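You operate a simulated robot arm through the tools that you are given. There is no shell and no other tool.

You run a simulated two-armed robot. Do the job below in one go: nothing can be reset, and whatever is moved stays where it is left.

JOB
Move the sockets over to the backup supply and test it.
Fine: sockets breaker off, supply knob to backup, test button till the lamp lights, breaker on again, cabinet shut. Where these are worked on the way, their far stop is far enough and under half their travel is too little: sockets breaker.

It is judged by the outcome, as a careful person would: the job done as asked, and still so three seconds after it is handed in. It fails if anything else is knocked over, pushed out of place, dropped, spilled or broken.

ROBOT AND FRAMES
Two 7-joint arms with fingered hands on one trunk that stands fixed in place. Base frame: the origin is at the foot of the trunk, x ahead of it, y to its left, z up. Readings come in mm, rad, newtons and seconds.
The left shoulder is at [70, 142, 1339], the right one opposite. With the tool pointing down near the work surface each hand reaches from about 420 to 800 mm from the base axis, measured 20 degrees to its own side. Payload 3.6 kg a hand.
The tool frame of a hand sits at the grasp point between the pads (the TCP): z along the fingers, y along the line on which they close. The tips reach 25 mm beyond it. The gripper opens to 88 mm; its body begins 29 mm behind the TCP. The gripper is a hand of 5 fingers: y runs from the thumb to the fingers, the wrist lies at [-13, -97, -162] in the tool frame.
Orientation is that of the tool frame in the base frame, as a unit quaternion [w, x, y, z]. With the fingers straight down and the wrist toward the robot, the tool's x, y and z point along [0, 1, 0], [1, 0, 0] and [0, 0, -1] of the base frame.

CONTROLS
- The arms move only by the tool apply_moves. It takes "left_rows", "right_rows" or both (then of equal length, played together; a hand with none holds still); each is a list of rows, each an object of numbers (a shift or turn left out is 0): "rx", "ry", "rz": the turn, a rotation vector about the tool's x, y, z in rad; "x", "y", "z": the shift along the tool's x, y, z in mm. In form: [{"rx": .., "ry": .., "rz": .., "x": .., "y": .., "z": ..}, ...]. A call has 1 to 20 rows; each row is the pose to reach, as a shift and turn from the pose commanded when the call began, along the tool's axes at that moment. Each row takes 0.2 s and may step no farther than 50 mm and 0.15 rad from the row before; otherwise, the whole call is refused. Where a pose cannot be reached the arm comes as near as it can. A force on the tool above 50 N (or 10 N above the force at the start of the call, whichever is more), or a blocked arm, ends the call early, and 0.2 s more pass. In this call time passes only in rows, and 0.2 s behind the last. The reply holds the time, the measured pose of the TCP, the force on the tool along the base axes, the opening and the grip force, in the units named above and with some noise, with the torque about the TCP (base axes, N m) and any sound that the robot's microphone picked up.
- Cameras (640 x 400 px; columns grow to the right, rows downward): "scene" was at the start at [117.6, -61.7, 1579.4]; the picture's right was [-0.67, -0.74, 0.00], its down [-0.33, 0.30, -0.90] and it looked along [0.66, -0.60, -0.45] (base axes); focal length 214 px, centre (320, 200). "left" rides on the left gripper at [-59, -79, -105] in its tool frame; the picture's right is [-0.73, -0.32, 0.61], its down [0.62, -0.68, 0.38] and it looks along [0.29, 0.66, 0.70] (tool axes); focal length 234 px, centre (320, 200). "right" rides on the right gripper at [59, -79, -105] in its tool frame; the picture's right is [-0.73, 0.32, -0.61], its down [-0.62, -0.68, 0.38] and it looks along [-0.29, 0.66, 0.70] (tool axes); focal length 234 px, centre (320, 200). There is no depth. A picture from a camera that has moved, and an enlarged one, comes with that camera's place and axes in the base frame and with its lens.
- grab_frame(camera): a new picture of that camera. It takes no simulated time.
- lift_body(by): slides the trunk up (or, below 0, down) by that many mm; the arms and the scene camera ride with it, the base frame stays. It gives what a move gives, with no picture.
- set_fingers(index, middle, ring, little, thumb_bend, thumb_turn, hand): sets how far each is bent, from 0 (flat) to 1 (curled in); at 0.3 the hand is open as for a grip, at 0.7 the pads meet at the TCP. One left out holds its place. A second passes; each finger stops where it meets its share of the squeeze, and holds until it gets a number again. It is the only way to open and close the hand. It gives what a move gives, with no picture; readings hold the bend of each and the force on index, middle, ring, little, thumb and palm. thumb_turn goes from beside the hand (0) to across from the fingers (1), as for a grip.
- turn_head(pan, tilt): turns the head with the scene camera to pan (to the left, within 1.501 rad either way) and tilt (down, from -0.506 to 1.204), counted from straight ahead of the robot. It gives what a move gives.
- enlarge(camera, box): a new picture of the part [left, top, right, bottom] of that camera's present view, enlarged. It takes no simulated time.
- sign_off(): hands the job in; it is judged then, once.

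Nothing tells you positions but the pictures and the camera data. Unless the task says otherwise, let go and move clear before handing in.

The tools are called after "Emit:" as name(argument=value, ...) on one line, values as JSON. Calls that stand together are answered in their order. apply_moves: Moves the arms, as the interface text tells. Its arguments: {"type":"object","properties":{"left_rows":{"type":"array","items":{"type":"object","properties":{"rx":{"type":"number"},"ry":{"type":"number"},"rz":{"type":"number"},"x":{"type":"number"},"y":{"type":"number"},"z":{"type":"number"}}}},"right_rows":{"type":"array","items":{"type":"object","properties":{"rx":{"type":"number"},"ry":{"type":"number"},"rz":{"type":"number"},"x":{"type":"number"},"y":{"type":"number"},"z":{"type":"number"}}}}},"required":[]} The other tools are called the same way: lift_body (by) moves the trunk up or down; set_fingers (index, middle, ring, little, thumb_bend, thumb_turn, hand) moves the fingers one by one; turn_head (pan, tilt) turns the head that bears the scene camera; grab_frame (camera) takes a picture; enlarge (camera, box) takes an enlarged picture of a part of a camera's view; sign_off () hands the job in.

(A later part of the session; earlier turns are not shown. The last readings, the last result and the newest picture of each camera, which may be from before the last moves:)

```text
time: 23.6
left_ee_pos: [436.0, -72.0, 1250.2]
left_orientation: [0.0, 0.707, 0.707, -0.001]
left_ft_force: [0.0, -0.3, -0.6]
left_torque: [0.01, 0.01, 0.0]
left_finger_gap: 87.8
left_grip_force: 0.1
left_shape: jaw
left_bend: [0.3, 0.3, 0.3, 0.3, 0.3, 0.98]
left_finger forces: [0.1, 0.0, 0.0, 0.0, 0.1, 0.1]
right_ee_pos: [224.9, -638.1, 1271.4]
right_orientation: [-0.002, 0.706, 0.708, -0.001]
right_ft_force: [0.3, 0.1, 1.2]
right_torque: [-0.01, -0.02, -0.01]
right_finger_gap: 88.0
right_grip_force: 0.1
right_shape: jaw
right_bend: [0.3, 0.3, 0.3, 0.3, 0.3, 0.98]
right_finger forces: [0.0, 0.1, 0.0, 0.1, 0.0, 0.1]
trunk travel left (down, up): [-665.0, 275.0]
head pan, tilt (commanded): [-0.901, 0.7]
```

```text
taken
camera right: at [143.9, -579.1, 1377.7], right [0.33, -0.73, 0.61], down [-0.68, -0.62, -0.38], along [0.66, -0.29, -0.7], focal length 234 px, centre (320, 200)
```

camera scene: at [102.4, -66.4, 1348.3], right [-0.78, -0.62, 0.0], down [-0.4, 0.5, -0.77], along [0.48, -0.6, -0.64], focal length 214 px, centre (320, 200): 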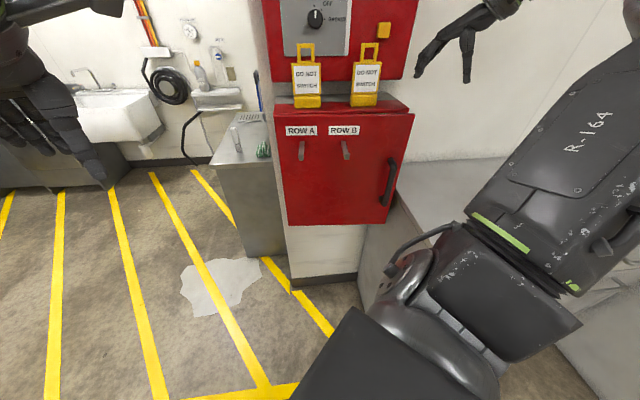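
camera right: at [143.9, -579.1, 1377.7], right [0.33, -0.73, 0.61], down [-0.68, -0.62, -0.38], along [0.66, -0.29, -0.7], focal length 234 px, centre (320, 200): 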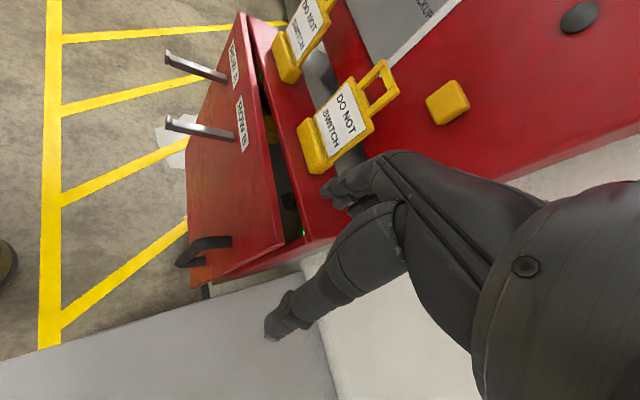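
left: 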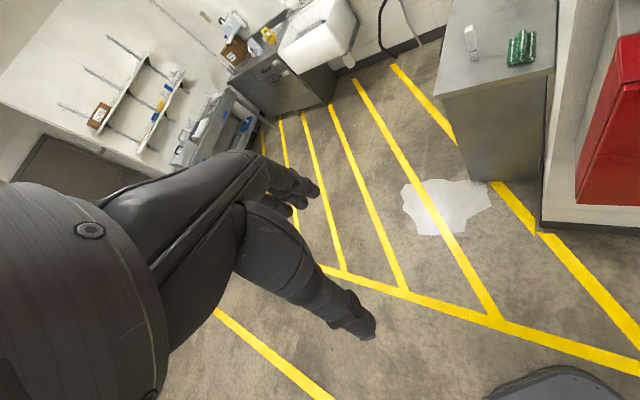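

Fingers now point down at about u≈292, d≈610, z≈1271, and the gap at the door's free edge is visible. I'll zoom in to measure it.

Emit:
enlarge(camera="right", box=[160, 0, 420, 300])

Emit:
enlarge(camera="scene", box=[340, 80, 460, 155])

```text
1.33 times, centred on (290, 150) of right
camera zoom: at [143.9, -579.1, 1377.7], right [0.33, -0.73, 0.61], down [-0.68, -0.62, -0.38], along [0.66, -0.29, -0.7], focal length 312 px, centre (360, 267)
```

zoom: 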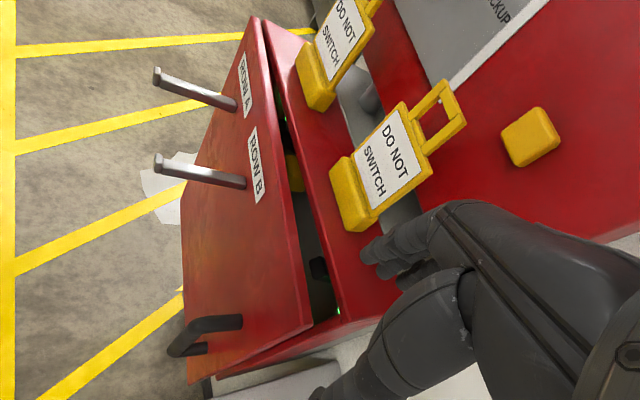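

```text
5.33 times, centred on (400, 118) of scene
camera zoom: at [102.4, -66.4, 1348.3], right [-0.78, -0.62, 0.0], down [-0.4, 0.5, -0.77], along [0.48, -0.6, -0.64], focal length 1144 px, centre (-107, 640)
```

zoom: 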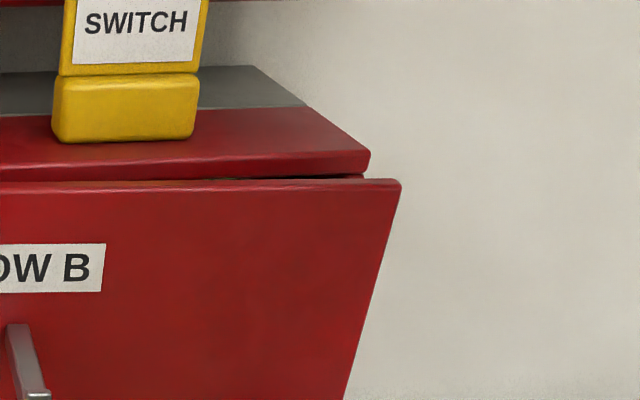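

The door is still ajar by about 27 mm and the handle bar is near u≈237, d≈590. From above I can pinch the vertical bar with the fingers on its right and the thumb on its left, so I'll rotate the hand about vertical to see whether that pose is reachable.

Emit:
apply_moves(right_rows=[{"rz": 0.143, "x": 5.8, "y": -0.6, "z": 2}, {"rz": 0.286, "x": 11.6, "y": -1.2, "z": 4}, {"rz": 0.428, "x": 17.4, "y": -1.8, "z": 6}, {"rz": 0.571, "x": 23.2, "y": -2.4, "z": 8}, {"rz": 0.714, "x": 29, "y": -3, "z": 10}, {"rz": 0.857, "x": 34.8, "y": -3.6, "z": 12}, {"rz": 1.0, "x": 40.6, "y": -4.2, "z": 14}, {"rz": 1.142, "x": 46.4, "y": -4.8, "z": 16}, {"rz": 1.285, "x": 52.2, "y": -5.4, "z": 18}, {"rz": 1.428, "x": 58, "y": -6, "z": 19}, {"rz": 1.571, "x": 63.6, "y": -7, "z": 20}])

Emit:
grab_frame(camera="scene")

Emit:
grab_frame(camera="right")

```text
time: 26.0
left_ee_pos: [443.5, -75.2, 1246.7]
left_orientation: [-0.003, 0.707, 0.707, -0.001]
left_ft_force: [0.4, -1.3, -1.5]
left_torque: [0.01, 0.04, 0.02]
left_finger_gap: 87.6
left_grip_force: 0.1
left_shape: jaw
left_bend: [0.3, 0.3, 0.3, 0.3, 0.3, 0.98]
left_finger forces: [0.0, 0.1, 0.0, 0.0, 0.0, 0.0]
right_ee_pos: [166.1, -734.7, 1227.2]
right_orientation: [-0.002, 1.0, 0.001, -0.005]
right_ft_force: [0.2, 0.6, 1.0]
right_torque: [-0.03, -0.01, -0.02]
right_finger_gap: 88.2
right_grip_force: 0.1
right_shape: jaw
right_bend: [0.3, 0.3, 0.3, 0.3, 0.3, 0.98]
right_finger forces: [0.0, 0.0, 0.1, 0.0, 0.0, 0.1]
right hand out of reach, approached as far as the arm can: row 4, 5, 6, 7, 8, 9, 10, 11
trunk travel left (down, up): [-665.0, 275.0]
head pan, tilt (commanded): [-0.901, 0.7]
```

```text
taken
camera scene: at [108.4, -70.0, 1347.6], right [-0.78, -0.62, 0.0], down [-0.4, 0.51, -0.76], along [0.47, -0.6, -0.65], focal length 214 px, centre (320, 200)
```

scene: 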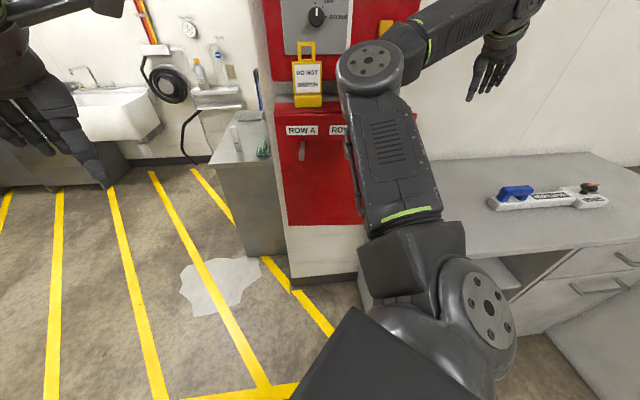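

```text
taken
camera right: at [224.3, -655.8, 1332.6], right [-0.72, -0.33, 0.61], down [-0.63, 0.68, -0.37], along [-0.29, -0.66, -0.7], focal length 234 px, centre (320, 200)
```

right: 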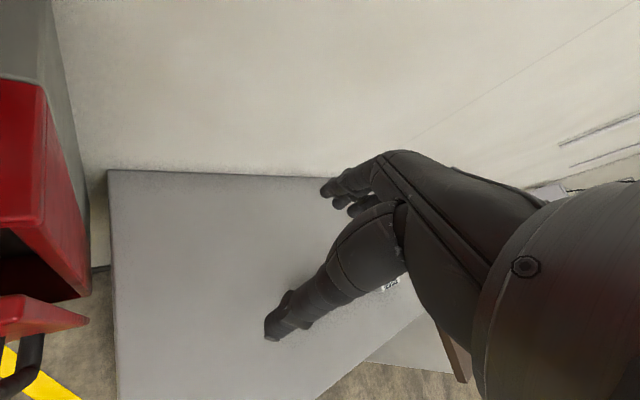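

The hand is now right of the box looking back at the door's edge, and the elbow has swung forward-left but is well clear of the tags. I'll zoom in on the ajar edge.

Emit:
enlarge(camera="right", box=[0, 200, 160, 400])

Emit:
enlarge(camera="scene", box=[250, 40, 450, 240])

```text
2.00 times, centred on (80, 300) of right
camera zoom: at [224.3, -655.8, 1332.6], right [-0.72, -0.33, 0.61], down [-0.63, 0.68, -0.37], along [-0.29, -0.66, -0.7], focal length 468 px, centre (800, 0)
```

zoom: 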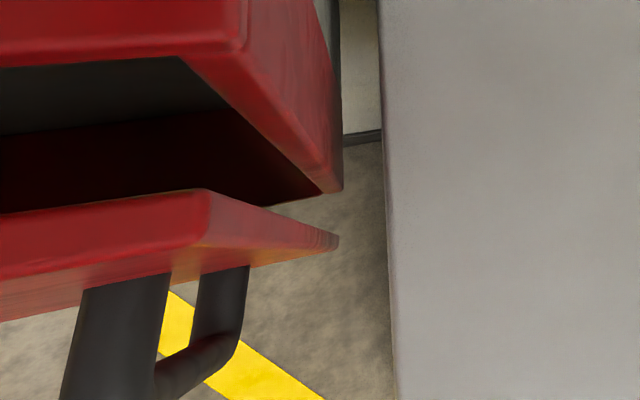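

```text
2.00 times, centred on (350, 140) of scene
camera zoom: at [108.4, -70.0, 1347.6], right [-0.78, -0.62, 0.0], down [-0.4, 0.51, -0.76], along [0.47, -0.6, -0.65], focal length 429 px, centre (260, 320)
```

zoom: 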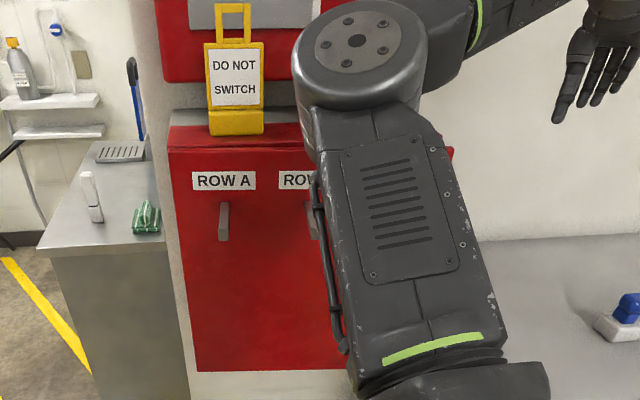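

The gap behind the door's edge measures about 33 mm. The current elbow-forward pose isn't useful, so I'll turn the hand back to face the wall squarely (fingers down) near u≈290, d≈600 and check what the elbow does.

Emit:
apply_moves(right_rows=[{"rz": -0.131, "x": 9, "y": -18}, {"rz": -0.262, "x": 18, "y": -36}, {"rz": -0.393, "x": 27, "y": -54}, {"rz": -0.524, "x": 36, "y": -72}, {"rz": -0.655, "x": 45, "y": -89}, {"rz": -0.785, "x": 53, "y": -106}])

Emit:
grab_frame(camera="scene")

Emit:
grab_frame(camera="right")

```text
time: 27.4
left_ee_pos: [435.6, -70.4, 1251.1]
left_orientation: [0.0, 0.707, 0.708, 0.0]
left_ft_force: [0.3, 0.9, -0.5]
left_torque: [0.0, -0.02, 0.02]
left_finger_gap: 87.7
left_grip_force: 0.1
left_shape: jaw
left_bend: [0.3, 0.3, 0.3, 0.3, 0.3, 0.98]
left_finger forces: [0.0, 0.0, 0.0, 0.0, 0.0, 0.0]
right_ee_pos: [205.7, -739.0, 1238.2]
right_orientation: [-0.001, 0.924, 0.383, 0.0]
right_ft_force: [-0.3, 0.6, 0.7]
right_torque: [0.0, -0.01, 0.02]
right_finger_gap: 88.2
right_grip_force: 0.0
right_shape: jaw
right_bend: [0.3, 0.3, 0.3, 0.3, 0.3, 0.98]
right_finger forces: [0.0, 0.0, 0.0, 0.1, 0.1, 0.1]
right hand out of reach, approached as far as the arm can: row 1, 2, 3, 4, 5, 6
trunk travel left (down, up): [-665.0, 275.0]
head pan, tilt (commanded): [-0.901, 0.7]
```

```text
taken
camera scene: at [101.3, -66.4, 1348.4], right [-0.78, -0.62, 0.0], down [-0.4, 0.5, -0.77], along [0.48, -0.6, -0.64], focal length 214 px, centre (320, 200)
```

scene: 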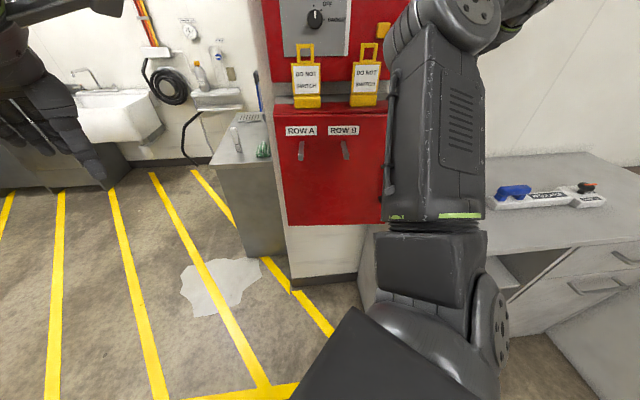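

```text
taken
camera right: at [189.1, -641.4, 1343.9], right [-0.28, -0.74, 0.61], down [-0.92, 0.04, -0.38], along [0.26, -0.67, -0.7], focal length 234 px, centre (320, 200)
```

right: 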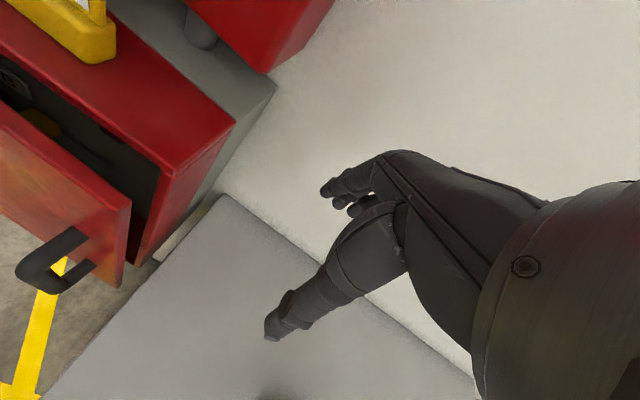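

The arm has swung into an elbow-forward posture that reaches poorly here. Pitching the hand to a palm-down, fingers-at-the-wall pose (which reached close earlier) should bring the elbow back, so I'll do that in the free space right of the box.

Emit:
apply_moves(right_rows=[{"rx": -0.143}, {"rx": -0.286}, {"rx": -0.428}, {"rx": -0.571}, {"rx": -0.714}, {"rx": -0.857}, {"rx": -1.0}, {"rx": -1.142}, {"rx": -1.285}, {"rx": -1.428}, {"rx": -1.571}])

Emit:
grab_frame(camera="scene")

Emit:
grab_frame(camera="right")

```text
time: 29.8
left_ee_pos: [438.8, -74.2, 1249.0]
left_orientation: [-0.001, 0.707, 0.707, 0.0]
left_ft_force: [0.3, -1.0, -0.3]
left_torque: [0.04, 0.0, 0.02]
left_finger_gap: 88.0
left_grip_force: 0.0
left_shape: jaw
left_bend: [0.3, 0.3, 0.3, 0.3, 0.3, 0.98]
left_finger forces: [0.1, 0.1, 0.1, 0.0, 0.0, 0.0]
right_ee_pos: [211.6, -744.7, 1235.4]
right_orientation: [0.653, 0.654, 0.271, 0.27]
right_ft_force: [0.5, 0.1, -0.8]
right_torque: [-0.03, -0.04, 0.06]
right_finger_gap: 87.9
right_grip_force: 0.0
right_shape: jaw
right_bend: [0.3, 0.3, 0.3, 0.3, 0.3, 0.98]
right_finger forces: [0.1, 0.1, 0.1, 0.0, 0.0, 0.0]
right hand out of reach, approached as far as the arm can: row 1, 2, 3, 4, 5, 6, 7, 8, 9
trunk travel left (down, up): [-665.0, 275.0]
head pan, tilt (commanded): [-0.901, 0.7]
```

```text
taken
camera scene: at [104.2, -69.3, 1348.0], right [-0.78, -0.62, 0.0], down [-0.4, 0.51, -0.76], along [0.47, -0.6, -0.65], focal length 214 px, centre (320, 200)
```

scene: 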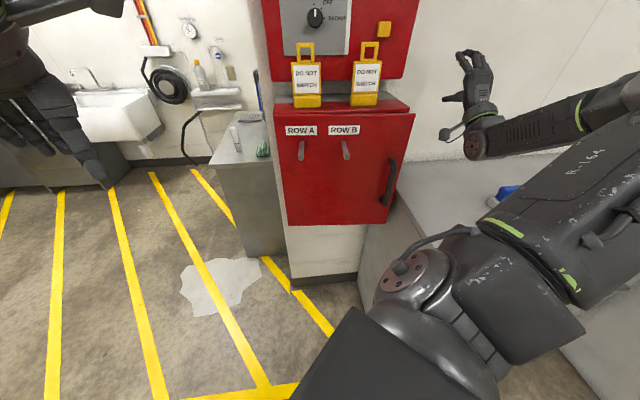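

```text
taken
camera right: at [177.4, -628.9, 1156.9], right [-0.94, -0.08, 0.32], down [-0.17, -0.71, -0.68], along [0.29, -0.7, 0.66], focal length 234 px, centre (320, 200)
```

right: 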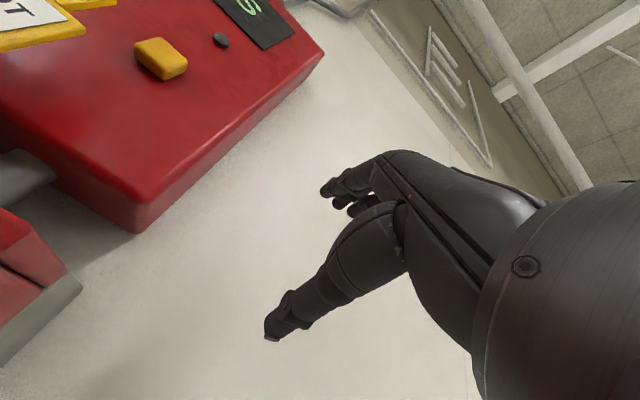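

The elbow is back out to the right and the hand points at the wall palm-down, near u≈377, d≈676, z≈1235. I'll extend only the index finger and curl the rest, then look at where the tip is.

Emit:
set_fingers(hand="right", index=0.3, middle=1.0, ring=1.0, little=1.0, thumb_bend=0.9, thumb_turn=0.6)

Emit:
grab_frame(camera="right")

Emit:
enlarge(camera="scene", box=[400, 20, 560, 180])

```text
time: 30.8
left_ee_pos: [436.5, -72.5, 1251.2]
left_orientation: [0.0, 0.707, 0.707, 0.0]
left_ft_force: [0.9, -0.9, -0.6]
left_torque: [0.01, -0.01, 0.03]
left_finger_gap: 87.6
left_grip_force: 0.1
left_shape: jaw
left_bend: [0.3, 0.3, 0.3, 0.3, 0.3, 0.98]
left_finger forces: [0.0, 0.0, 0.0, 0.0, 0.0, 0.0]
right_ee_pos: [209.1, -743.4, 1235.9]
right_orientation: [0.653, 0.654, 0.27, 0.27]
right_ft_force: [0.1, 0.0, -0.2]
right_torque: [-0.02, 0.02, 0.0]
right_finger_gap: 27.9
right_grip_force: 0.0
right_shape: fingers
right_bend: [0.3, 1.0, 1.0, 1.0, 0.9, 0.62]
right_finger forces: [0.0, 0.0, 0.0, 0.0, 0.0, 0.1]
trunk travel left (down, up): [-665.0, 275.0]
head pan, tilt (commanded): [-0.901, 0.7]
```

```text
taken
camera right: at [175.5, -627.0, 1158.3], right [-0.94, -0.08, 0.32], down [-0.17, -0.71, -0.68], along [0.29, -0.7, 0.66], focal length 234 px, centre (320, 200)
```

right: 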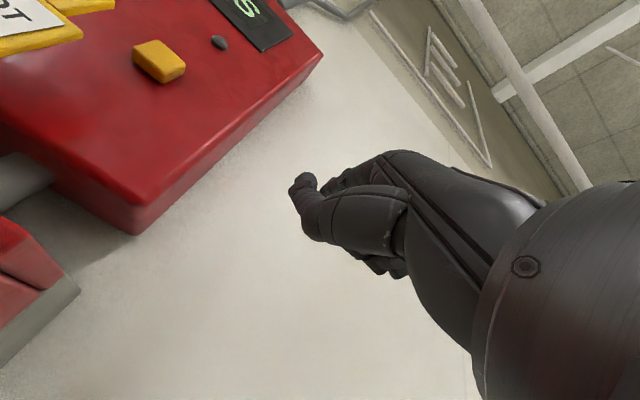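

```text
2.50 times, centred on (480, 100) of scene
camera zoom: at [102.5, -66.9, 1348.3], right [-0.78, -0.62, 0.0], down [-0.4, 0.5, -0.76], along [0.48, -0.6, -0.64], focal length 536 px, centre (-80, 450)
```

zoom: 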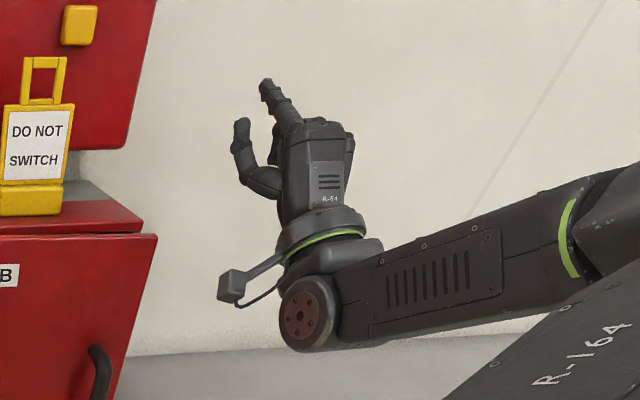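

The index is out with its tip about 35 mm beyond and 48 mm above the TCP. I'll tuck the thumb under, then yaw the hand left and lower it to the right of the door's edge, ready to slide the index into the gap.

Emit:
set_fingers(hand="right", thumb_bend=1.0, thumb_turn=1.0)

Emit:
apply_moves(right_rows=[{"ry": 0.137, "x": 5, "y": -21, "z": -9}, {"ry": 0.274, "x": 10, "y": -43, "z": -18}, {"ry": 0.411, "x": 16, "y": -64, "z": -27}, {"ry": 0.548, "x": 21, "y": -86, "z": -37}, {"ry": 0.686, "x": 26, "y": -107, "z": -46}, {"ry": 0.823, "x": 32, "y": -129, "z": -56}, {"ry": 0.96, "x": 37, "y": -150, "z": -65}])

Emit:
grab_frame(camera="scene")

Emit:
grab_frame(camera="right")

```text
time: 31.8
left_ee_pos: [436.5, -70.8, 1250.1]
left_orientation: [0.001, 0.707, 0.707, 0.0]
left_ft_force: [0.8, 1.0, 0.8]
left_torque: [-0.01, 0.04, -0.04]
left_finger_gap: 88.0
left_grip_force: 0.1
left_shape: jaw
left_bend: [0.3, 0.3, 0.3, 0.3, 0.3, 0.98]
left_finger forces: [0.1, 0.0, 0.0, 0.0, 0.0, 0.1]
right_ee_pos: [209.8, -743.1, 1236.6]
right_orientation: [0.653, 0.654, 0.271, 0.27]
right_ft_force: [0.1, 0.3, 0.1]
right_torque: [0.0, 0.0, -0.01]
right_finger_gap: 21.4
right_grip_force: 0.1
right_shape: fingers
right_bend: [0.29, 1.0, 1.0, 1.0, 0.99, 1.0]
right_finger forces: [0.0, 0.0, 0.0, 0.1, 0.1, 0.0]
trunk travel left (down, up): [-665.0, 275.0]
head pan, tilt (commanded): [-0.901, 0.7]
```

```text
time: 33.4
left_ee_pos: [436.4, -72.7, 1250.3]
left_orientation: [0.001, 0.707, 0.707, 0.0]
left_ft_force: [0.3, 0.1, 1.1]
left_torque: [0.01, -0.03, -0.01]
left_finger_gap: 87.8
left_grip_force: 0.0
left_shape: jaw
left_bend: [0.3, 0.3, 0.3, 0.3, 0.3, 0.98]
left_finger forces: [0.0, 0.1, 0.0, 0.0, 0.0, 0.0]
right_ee_pos: [191.3, -670.9, 1084.5]
right_orientation: [0.452, 0.456, 0.542, 0.543]
right_ft_force: [-0.3, 0.3, -0.7]
right_torque: [-0.01, -0.03, 0.0]
right_finger_gap: 21.3
right_grip_force: 0.1
right_shape: fingers
right_bend: [0.29, 1.0, 1.0, 1.0, 0.99, 1.0]
right_finger forces: [0.1, 0.0, 0.0, 0.0, 0.1, 0.0]
trunk travel left (down, up): [-665.0, 275.0]
head pan, tilt (commanded): [-0.901, 0.7]
```

```text
taken
camera scene: at [102.2, -67.8, 1348.3], right [-0.78, -0.62, 0.0], down [-0.4, 0.51, -0.76], along [0.48, -0.6, -0.64], focal length 214 px, centre (320, 200)
```

scene: 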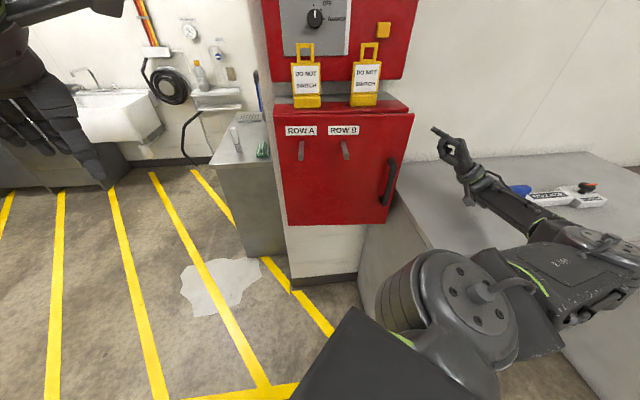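

```text
taken
camera right: at [75.1, -630.1, 1007.6], right [-0.47, -0.82, 0.32], down [0.48, -0.54, -0.68], along [0.74, -0.17, 0.65], focal length 234 px, centre (320, 200)
```

right: 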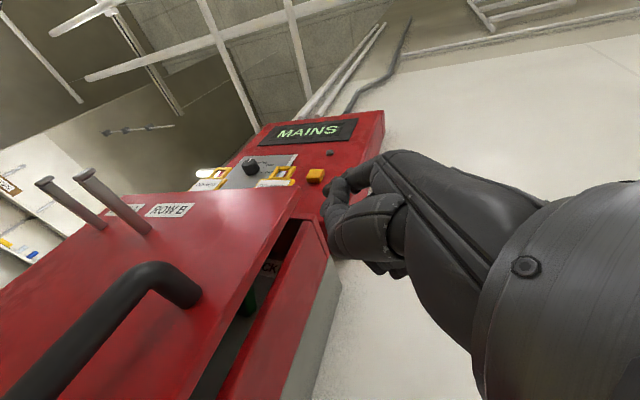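

The hand is in place (u≈339, d≈610, z≈1085) with the index pointing toward the gap. I'll zoom the wrist camera on the gap before inserting.

Emit:
enlarge(camera="right", box=[200, 140, 420, 340])

Emit:
enlarge(camera="scene", box=[370, 80, 530, 180])

```text
2.00 times, centred on (310, 240) of right
camera zoom: at [75.1, -630.1, 1007.6], right [-0.47, -0.82, 0.32], down [0.48, -0.54, -0.68], along [0.74, -0.17, 0.65], focal length 468 px, centre (340, 120)
```

zoom: 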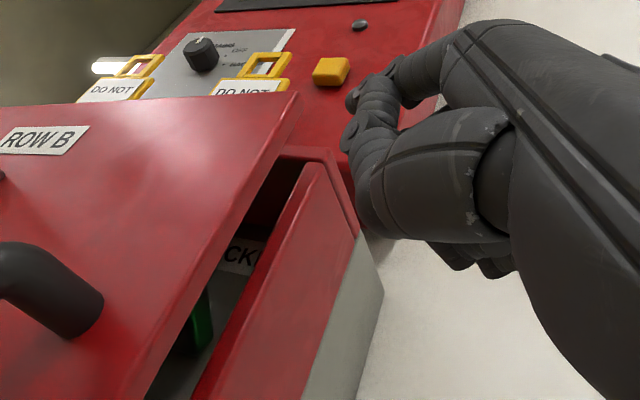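

```text
4.00 times, centred on (450, 130) of scene
camera zoom: at [102.2, -67.8, 1348.3], right [-0.78, -0.62, 0.0], down [-0.4, 0.51, -0.76], along [0.48, -0.6, -0.64], focal length 858 px, centre (-200, 480)
```

zoom: 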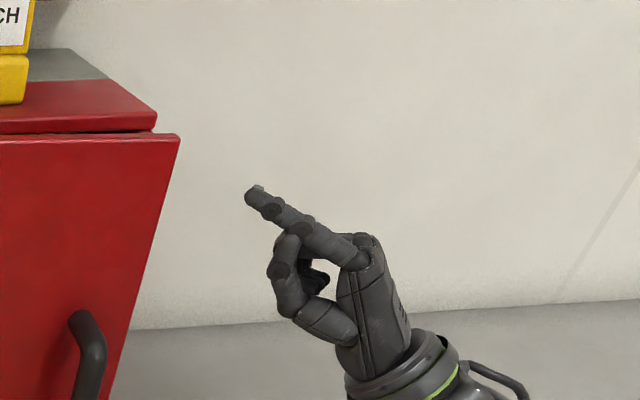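

The index tip is about 20 mm beyond and 51 mm above the TCP, so a 66 mm push along the finger should bring it just into the gap between the door's back corner and the frame. I'll insert and look.

Emit:
apply_moves(right_rows=[{"z": 20}, {"z": 40}, {"z": 54}, {"z": 66}])

Emit:
grab_frame(camera="scene")

Emit:
enlarge(camera="right", box=[200, 100, 460, 340])

Emit:
enlarge(camera="scene", box=[360, 80, 520, 180])

```text
time: 34.4
left_ee_pos: [433.3, -76.7, 1251.3]
left_orientation: [-0.001, 0.707, 0.707, 0.002]
left_ft_force: [0.6, 0.7, -0.2]
left_torque: [-0.01, 0.0, 0.0]
left_finger_gap: 87.5
left_grip_force: 0.1
left_shape: jaw
left_bend: [0.3, 0.3, 0.3, 0.3, 0.3, 0.98]
left_finger forces: [0.1, 0.1, 0.0, 0.0, 0.0, 0.1]
right_ee_pos: [252.3, -663.6, 1082.7]
right_orientation: [0.454, 0.456, 0.539, 0.543]
right_ft_force: [-11.5, -11.3, -4.1]
right_torque: [0.62, -0.58, -0.23]
right_finger_gap: 23.4
right_grip_force: 8.3
right_shape: fingers
right_bend: [0.28, 1.0, 1.0, 1.0, 0.99, 1.0]
right_finger forces: [16.1, 0.0, 0.1, 0.0, 0.0, 0.0]
trunk travel left (down, up): [-665.0, 275.0]
head pan, tilt (commanded): [-0.901, 0.7]
```

```text
taken
camera scene: at [98.6, -72.3, 1348.2], right [-0.78, -0.62, 0.0], down [-0.4, 0.51, -0.76], along [0.48, -0.6, -0.65], focal length 214 px, centre (320, 200)
```

scene: 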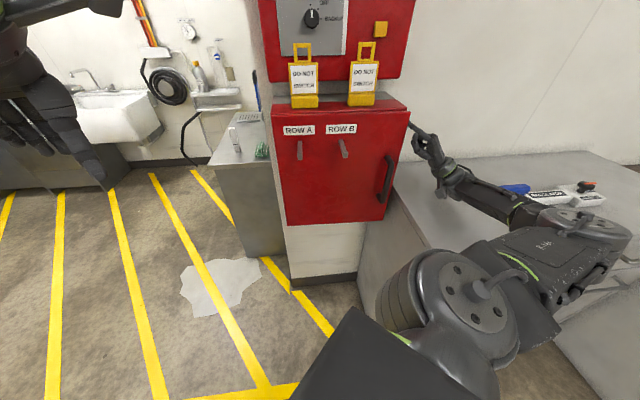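

```text
1.67 times, centred on (330, 220) of right
camera zoom: at [136.4, -622.2, 1004.8], right [-0.48, -0.82, 0.32], down [0.48, -0.54, -0.69], along [0.73, -0.17, 0.66], focal length 390 px, centre (303, 167)
```

zoom: 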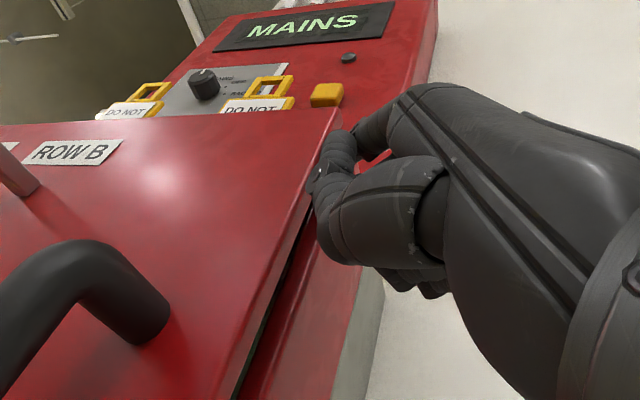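

```text
4.00 times, centred on (440, 130) of scene
camera zoom: at [98.6, -72.3, 1348.2], right [-0.78, -0.62, 0.0], down [-0.4, 0.51, -0.76], along [0.48, -0.6, -0.65], focal length 858 px, centre (-160, 480)
```

zoom: 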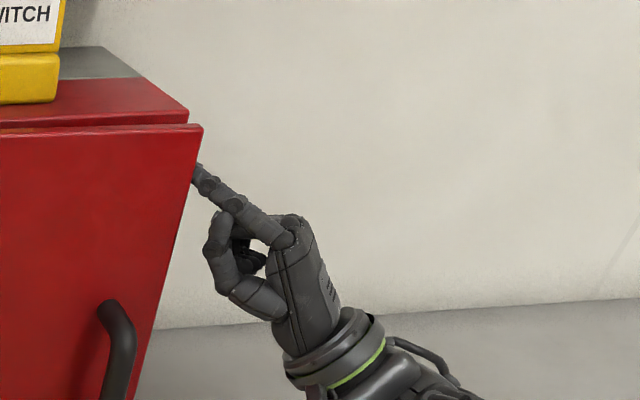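

The fingertip is pressing on the door's side edge (about 16 N to the right) and pushed it slightly closed. That same friction should drag it open if I keep pressing left while pulling straight back, so I'll do that.

Emit:
apply_moves(right_rows=[{"x": 9, "z": -3}, {"x": 20, "z": -9}, {"x": 32, "z": -16}, {"x": 44, "z": -23}, {"x": 56, "z": -30}])

Emit:
grab_frame(camera="scene")

Emit:
enlarge(camera="right", box=[200, 100, 460, 340])

Emit:
enlarge(camera="scene", box=[360, 80, 520, 180])

```text
time: 35.6
left_ee_pos: [431.0, -75.2, 1252.1]
left_orientation: [0.0, 0.707, 0.707, 0.002]
left_ft_force: [-0.1, 0.0, 0.5]
left_torque: [-0.02, -0.01, 0.0]
left_finger_gap: 87.5
left_grip_force: 0.0
left_shape: jaw
left_bend: [0.3, 0.3, 0.3, 0.3, 0.3, 0.98]
left_finger forces: [0.0, 0.1, 0.1, 0.0, 0.0, 0.0]
right_ee_pos: [211.1, -611.5, 1085.9]
right_orientation: [0.454, 0.455, 0.54, 0.544]
right_ft_force: [-15.1, -9.5, -7.5]
right_torque: [0.51, -0.77, -0.2]
right_finger_gap: 23.0
right_grip_force: 9.1
right_shape: fingers
right_bend: [0.28, 1.0, 1.0, 1.0, 0.99, 1.0]
right_finger forces: [18.7, 0.2, 0.1, 0.1, 0.1, 0.0]
trunk travel left (down, up): [-665.0, 275.0]
head pan, tilt (commanded): [-0.901, 0.7]
```

```text
taken
camera scene: at [97.4, -70.6, 1348.5], right [-0.78, -0.62, -0.01], down [-0.4, 0.51, -0.76], along [0.48, -0.6, -0.64], focal length 214 px, centre (320, 200)
```

scene: 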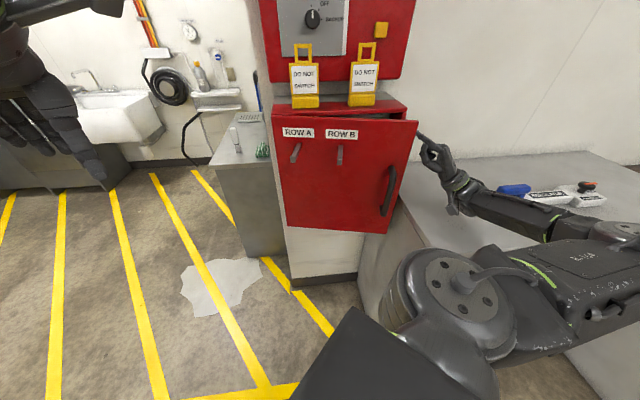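

```text
1.67 times, centred on (330, 220) of right
camera zoom: at [96.6, -570.3, 1006.6], right [-0.47, -0.82, 0.32], down [0.49, -0.54, -0.68], along [0.73, -0.17, 0.66], focal length 390 px, centre (303, 167)
```

zoom: 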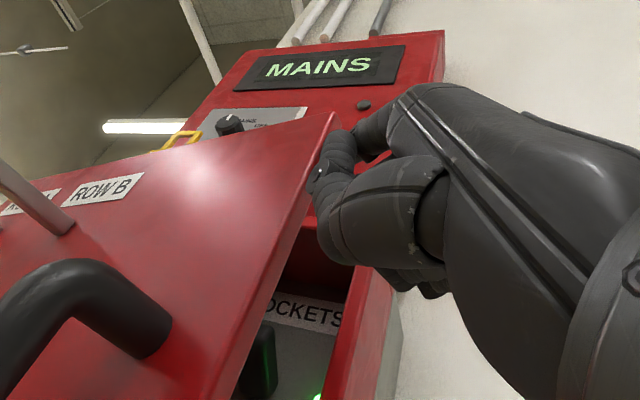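

```text
4.00 times, centred on (440, 130) of scene
camera zoom: at [97.4, -70.6, 1348.5], right [-0.78, -0.62, -0.01], down [-0.4, 0.51, -0.76], along [0.48, -0.6, -0.64], focal length 858 px, centre (-160, 480)
```

zoom: 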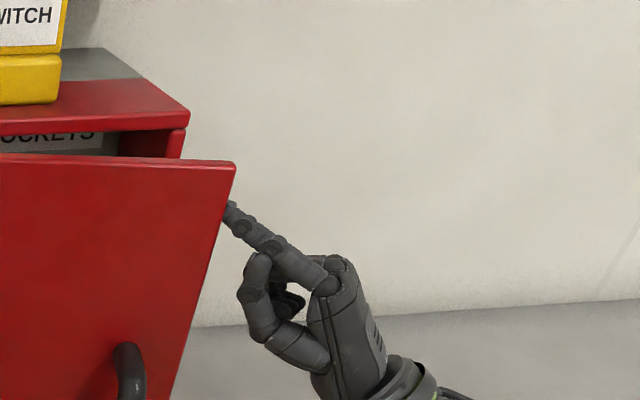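

It works: the door is dragging open (about 13°), and I can see the "SOCKETS" label and a green breaker lever inside. I'll continue along the door's arc with light pressure.

Emit:
apply_moves(right_rows=[{"x": 13.8, "z": -4}, {"x": 27.5, "z": -8}, {"x": 41.4, "z": -12}, {"x": 56.5, "z": -15.5}, {"x": 71.6, "z": -18.5}, {"x": 86.8, "z": -20.5}, {"x": 102.1, "z": -22}, {"x": 117.5, "z": -23}, {"x": 132.9, "z": -23.5}])

Emit:
grab_frame(camera="scene")

Emit:
grab_frame(camera="right")

```text
time: 37.6
left_ee_pos: [425.3, -76.6, 1254.1]
left_orientation: [0.002, 0.707, 0.708, 0.005]
left_ft_force: [1.0, -0.4, 1.0]
left_torque: [-0.04, 0.01, -0.01]
left_finger_gap: 87.5
left_grip_force: 0.0
left_shape: jaw
left_bend: [0.3, 0.3, 0.3, 0.3, 0.3, 0.98]
left_finger forces: [0.0, 0.0, 0.0, 0.1, 0.0, 0.0]
right_ee_pos: [169.6, -490.9, 1082.5]
right_orientation: [0.457, 0.456, 0.535, 0.544]
right_ft_force: [-46.5, -9.3, -19.0]
right_torque: [0.5, -2.52, -0.04]
right_finger_gap: 24.3
right_grip_force: 24.8
right_shape: fingers
right_bend: [0.25, 1.0, 1.0, 1.0, 1.0, 1.0]
right_finger forces: [48.1, 0.1, 0.1, 0.0, 0.0, 0.1]
right hand out of reach, approached as far as the arm can: row 8, 9
trunk travel left (down, up): [-665.0, 275.0]
head pan, tilt (commanded): [-0.901, 0.7]
stopped in row 9 (right hand): the force on the tool passed its limit at 55 N (the readings are from after the stop); the commanded pose is now the measured one
```

```text
taken
camera scene: at [89.5, -71.2, 1348.8], right [-0.78, -0.62, -0.01], down [-0.39, 0.51, -0.77], along [0.48, -0.6, -0.64], focal length 214 px, centre (320, 200)
```

scene: 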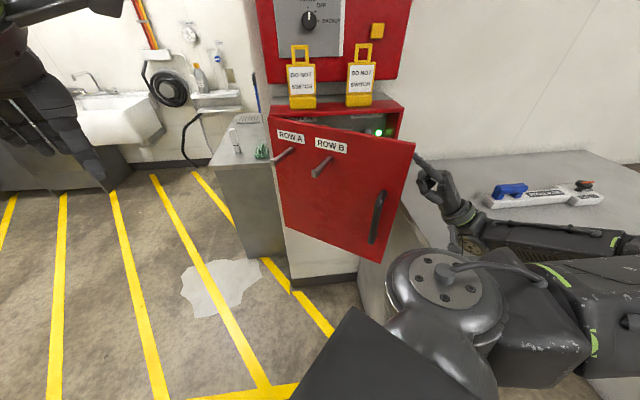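

```text
taken
camera right: at [55.3, -450.2, 1003.6], right [-0.48, -0.82, 0.31], down [0.49, -0.55, -0.68], along [0.73, -0.17, 0.66], focal length 234 px, centre (320, 200)
```

right: 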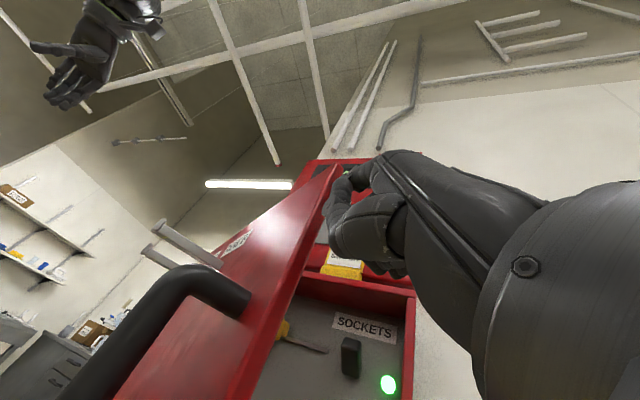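

The door is now about 33° open, with a SOCKETS breaker (black lever), a green lamp and a yellow-handled screwdriver visible inside. I'll back the finger off the edge, go round behind the door, and then push it open from the inside.

Emit:
apply_moves(right_rows=[{"z": -30}, {"z": -40, "x": -44}, {"z": -20, "x": -80}, {"z": 6, "x": -109}])

Emit:
grab_frame(camera="scene")

Emit:
grab_frame(camera="right")

```text
time: 38.6
left_ee_pos: [439.0, -72.0, 1248.8]
left_orientation: [-0.001, 0.707, 0.707, -0.001]
left_ft_force: [0.9, 0.2, -0.6]
left_torque: [0.0, 0.04, 0.01]
left_finger_gap: 87.6
left_grip_force: 0.1
left_shape: jaw
left_bend: [0.3, 0.3, 0.3, 0.3, 0.3, 0.98]
left_finger forces: [0.0, 0.0, 0.0, 0.0, 0.0, 0.0]
right_ee_pos: [205.4, -594.7, 1081.2]
right_orientation: [0.453, 0.456, 0.541, 0.542]
right_ft_force: [0.3, 0.3, -0.4]
right_torque: [0.0, 0.0, 0.0]
right_finger_gap: 21.6
right_grip_force: 0.1
right_shape: fingers
right_bend: [0.29, 1.0, 1.0, 1.0, 0.99, 1.0]
right_finger forces: [0.0, 0.0, 0.0, 0.1, 0.1, 0.0]
right hand out of reach, approached as far as the arm can: row 1, 2
trunk travel left (down, up): [-665.0, 275.0]
head pan, tilt (commanded): [-0.901, 0.7]
```

```text
taken
camera scene: at [105.0, -67.4, 1348.0], right [-0.78, -0.62, 0.0], down [-0.4, 0.51, -0.76], along [0.47, -0.6, -0.65], focal length 214 px, centre (320, 200)
```

scene: 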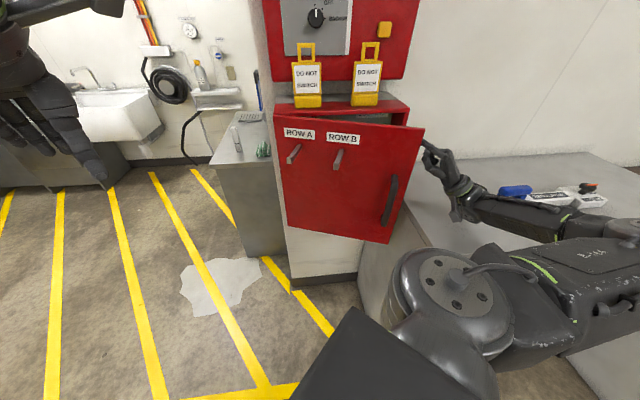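

```text
taken
camera right: at [89.9, -553.8, 1003.6], right [-0.47, -0.82, 0.32], down [0.48, -0.55, -0.68], along [0.74, -0.17, 0.65], focal length 234 px, centre (320, 200)
```

right: 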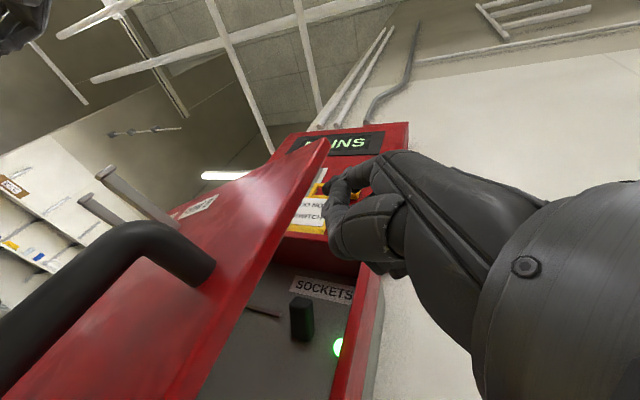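

The door swung back to about 17° while my finger was still touching it, but there is now roughly a 90 mm gap. I'll go right, forward past the edge, and then left behind the door.

Emit:
apply_moves(right_rows=[{"z": -20, "x": -14}, {"z": 3, "x": -47}, {"z": 17, "x": -67}, {"z": 46, "x": -47}, {"z": 67, "x": -32}])

Emit:
grab_frame(camera="scene")

Emit:
grab_frame(camera="right")

```text
time: 39.8
left_ee_pos: [436.5, -72.4, 1249.1]
left_orientation: [-0.001, 0.707, 0.707, 0.0]
left_ft_force: [0.2, -0.5, 0.3]
left_torque: [-0.03, 0.0, -0.02]
left_finger_gap: 87.8
left_grip_force: 0.1
left_shape: jaw
left_bend: [0.3, 0.3, 0.3, 0.3, 0.3, 0.98]
left_finger forces: [0.0, 0.0, 0.1, 0.0, 0.0, 0.1]
right_ee_pos: [275.1, -612.2, 1081.8]
right_orientation: [0.454, 0.456, 0.541, 0.542]
right_ft_force: [0.1, 0.6, 0.0]
right_torque: [-0.01, 0.02, -0.02]
right_finger_gap: 21.5
right_grip_force: 0.1
right_shape: fingers
right_bend: [0.29, 1.0, 1.0, 1.0, 0.99, 1.0]
right_finger forces: [0.1, 0.0, 0.0, 0.0, 0.1, 0.0]
trunk travel left (down, up): [-665.0, 275.0]
head pan, tilt (commanded): [-0.901, 0.7]
```

```text
taken
camera scene: at [103.2, -66.7, 1348.2], right [-0.78, -0.62, 0.0], down [-0.4, 0.5, -0.76], along [0.47, -0.6, -0.64], focal length 214 px, centre (320, 200)
```

scene: 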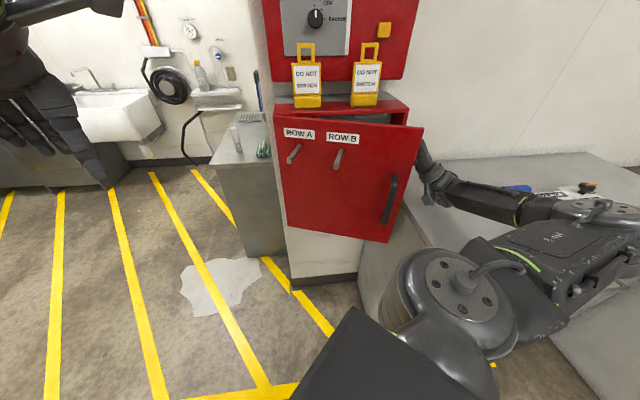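

```text
taken
camera right: at [159.9, -571.7, 1004.8], right [-0.47, -0.82, 0.32], down [0.48, -0.55, -0.68], along [0.74, -0.17, 0.66], focal length 234 px, centre (320, 200)
```

right: 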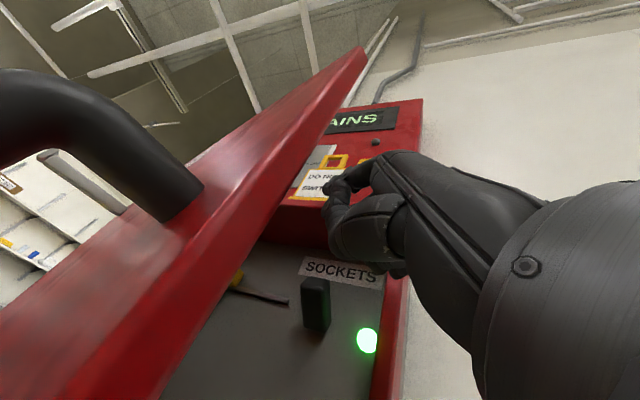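

The hand is now fully behind the door with no contact. I'll sweep left and slightly back, yawing left, so the finger and palm push the door open from inside while staying out in front of the box opening.

Emit:
apply_moves(right_rows=[{"z": 1, "x": 21, "ry": 0.09}, {"z": 12, "x": 48, "ry": 0.175}, {"z": 31, "x": 74, "ry": 0.26}, {"z": 51, "x": 97, "ry": 0.35}, {"z": 71, "x": 121, "ry": 0.436}, {"z": 92, "x": 144, "ry": 0.524}, {"z": 113, "x": 166, "ry": 0.61}])

Emit:
grab_frame(camera="scene")

Emit:
grab_frame(camera="right")

```text
time: 40.9
left_ee_pos: [426.5, -72.2, 1253.1]
left_orientation: [0.002, 0.706, 0.708, 0.003]
left_ft_force: [-0.3, 0.3, -0.7]
left_torque: [-0.03, 0.01, -0.01]
left_finger_gap: 87.9
left_grip_force: 0.0
left_shape: jaw
left_bend: [0.3, 0.3, 0.3, 0.3, 0.3, 0.98]
left_finger forces: [0.1, 0.0, 0.0, 0.0, 0.0, 0.0]
right_ee_pos: [306.5, -498.3, 1082.4]
right_orientation: [0.34, 0.342, 0.617, 0.621]
right_ft_force: [-51.2, -11.4, -1.9]
right_torque: [-0.97, 4.18, 1.11]
right_finger_gap: 21.4
right_grip_force: 0.3
right_shape: fingers
right_bend: [0.29, 1.0, 1.0, 1.0, 0.99, 1.0]
right_finger forces: [0.4, 0.1, 0.0, 0.1, 0.0, 0.0]
trunk travel left (down, up): [-665.0, 275.0]
head pan, tilt (commanded): [-0.901, 0.7]
stopped in row 5 (right hand): the force on the tool passed its limit at 71 N (the readings are from after the stop); the commanded pose is now the measured one
```

```text
taken
camera scene: at [89.4, -69.0, 1349.1], right [-0.79, -0.62, -0.01], down [-0.39, 0.51, -0.77], along [0.48, -0.6, -0.64], focal length 214 px, centre (320, 200)
```

scene: 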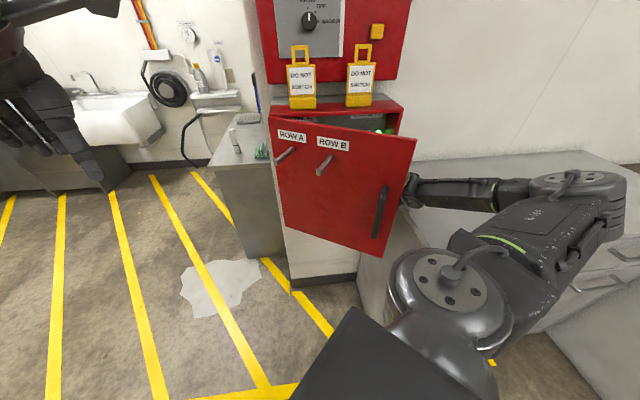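

```text
taken
camera right: at [183.7, -503.9, 1005.3], right [-0.13, -0.94, 0.32], down [0.66, -0.32, -0.68], along [0.74, 0.12, 0.66], focal length 234 px, centre (320, 200)
```

right: 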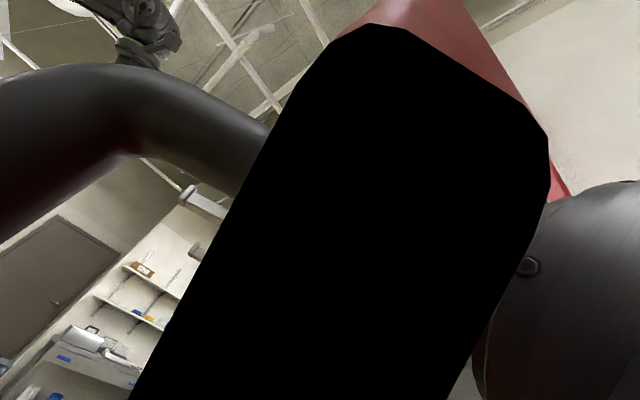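

The wrist camera's bracket caught the door's end face, so I'll ease the right hand radially off and park it to the right. The door is at about 31°, so its top corner is now within the left arm's reach; the left hand can hook over the top edge with fingers down and pull it round.

Emit:
apply_moves(right_rows=[{"z": -15, "x": 4}, {"z": -29, "x": 8}, {"z": -60, "x": -20}, {"z": -90, "x": -48}, {"z": -130, "x": -58}])

Emit:
grab_frame(camera="scene")

Emit:
grab_frame(camera="right")

```text
time: 42.1
left_ee_pos: [435.2, -69.3, 1250.6]
left_orientation: [0.001, 0.706, 0.709, 0.0]
left_ft_force: [-0.6, 0.3, -0.9]
left_torque: [-0.01, -0.01, 0.0]
left_finger_gap: 87.4
left_grip_force: 0.0
left_shape: jaw
left_bend: [0.3, 0.3, 0.3, 0.3, 0.3, 0.98]
left_finger forces: [0.1, 0.0, 0.0, 0.1, 0.0, 0.0]
right_ee_pos: [258.4, -591.1, 1084.5]
right_orientation: [0.338, 0.343, 0.619, 0.62]
right_ft_force: [-0.5, 0.5, -0.2]
right_torque: [0.01, -0.02, 0.0]
right_finger_gap: 21.5
right_grip_force: 0.1
right_shape: fingers
right_bend: [0.29, 1.0, 1.0, 1.0, 0.99, 1.0]
right_finger forces: [0.1, 0.0, 0.1, 0.0, 0.1, 0.0]
right hand out of reach, approached as far as the arm can: row 5
trunk travel left (down, up): [-665.0, 275.0]
head pan, tilt (commanded): [-0.901, 0.7]
```

```text
taken
camera scene: at [101.3, -66.5, 1348.4], right [-0.78, -0.62, 0.0], down [-0.4, 0.5, -0.77], along [0.48, -0.6, -0.64], focal length 214 px, centre (320, 200)
```

scene: 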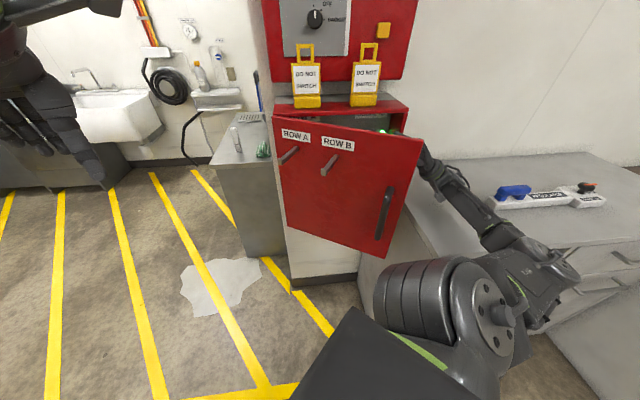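

```text
taken
camera right: at [136.3, -597.5, 1006.6], right [-0.12, -0.94, 0.32], down [0.65, -0.32, -0.69], along [0.75, 0.12, 0.65], focal length 234 px, centre (320, 200)
```

right: 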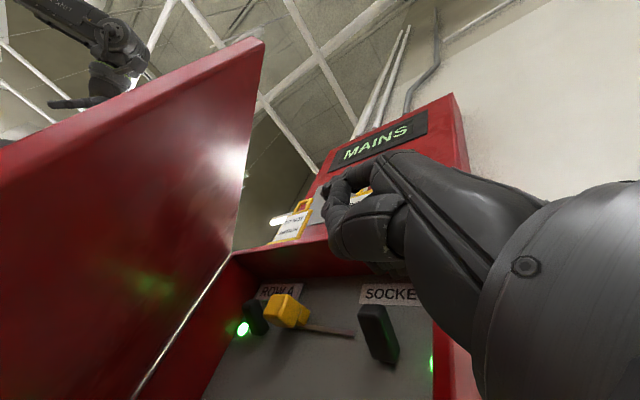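

From here the right wrist camera looks into the cabinet: breakers labelled ROW A and SOCKETS, with a yellow-handled object between them. I'll zoom in.

Emit:
enlarge(camera="right", box=[190, 240, 450, 400])

Emit:
enlarge(camera="scene", box=[260, 80, 460, 205])

```text
2.46 times, centred on (320, 320) of right
camera zoom: at [136.3, -597.5, 1006.6], right [-0.12, -0.94, 0.32], down [0.65, -0.32, -0.69], along [0.75, 0.12, 0.65], focal length 576 px, centre (320, -95)
```

zoom: 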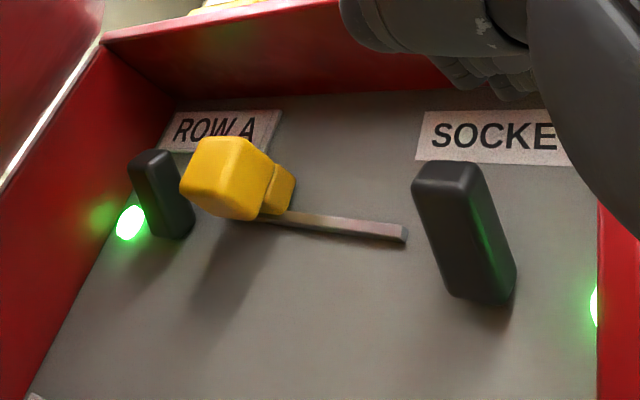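

```text
3.20 times, centred on (360, 142) of scene
camera zoom: at [101.3, -66.5, 1348.4], right [-0.78, -0.62, 0.0], down [-0.4, 0.5, -0.77], along [0.48, -0.6, -0.64], focal length 686 px, centre (192, 384)
```

zoom: 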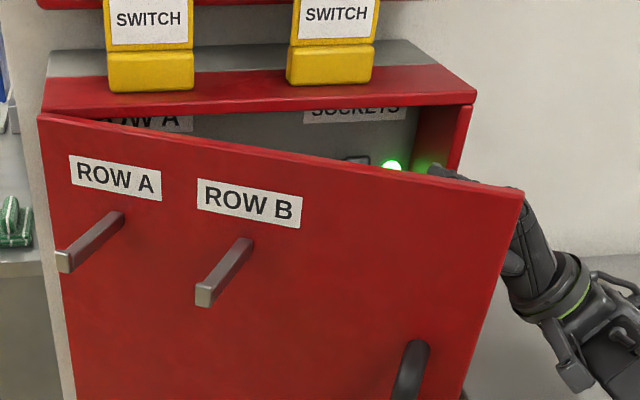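

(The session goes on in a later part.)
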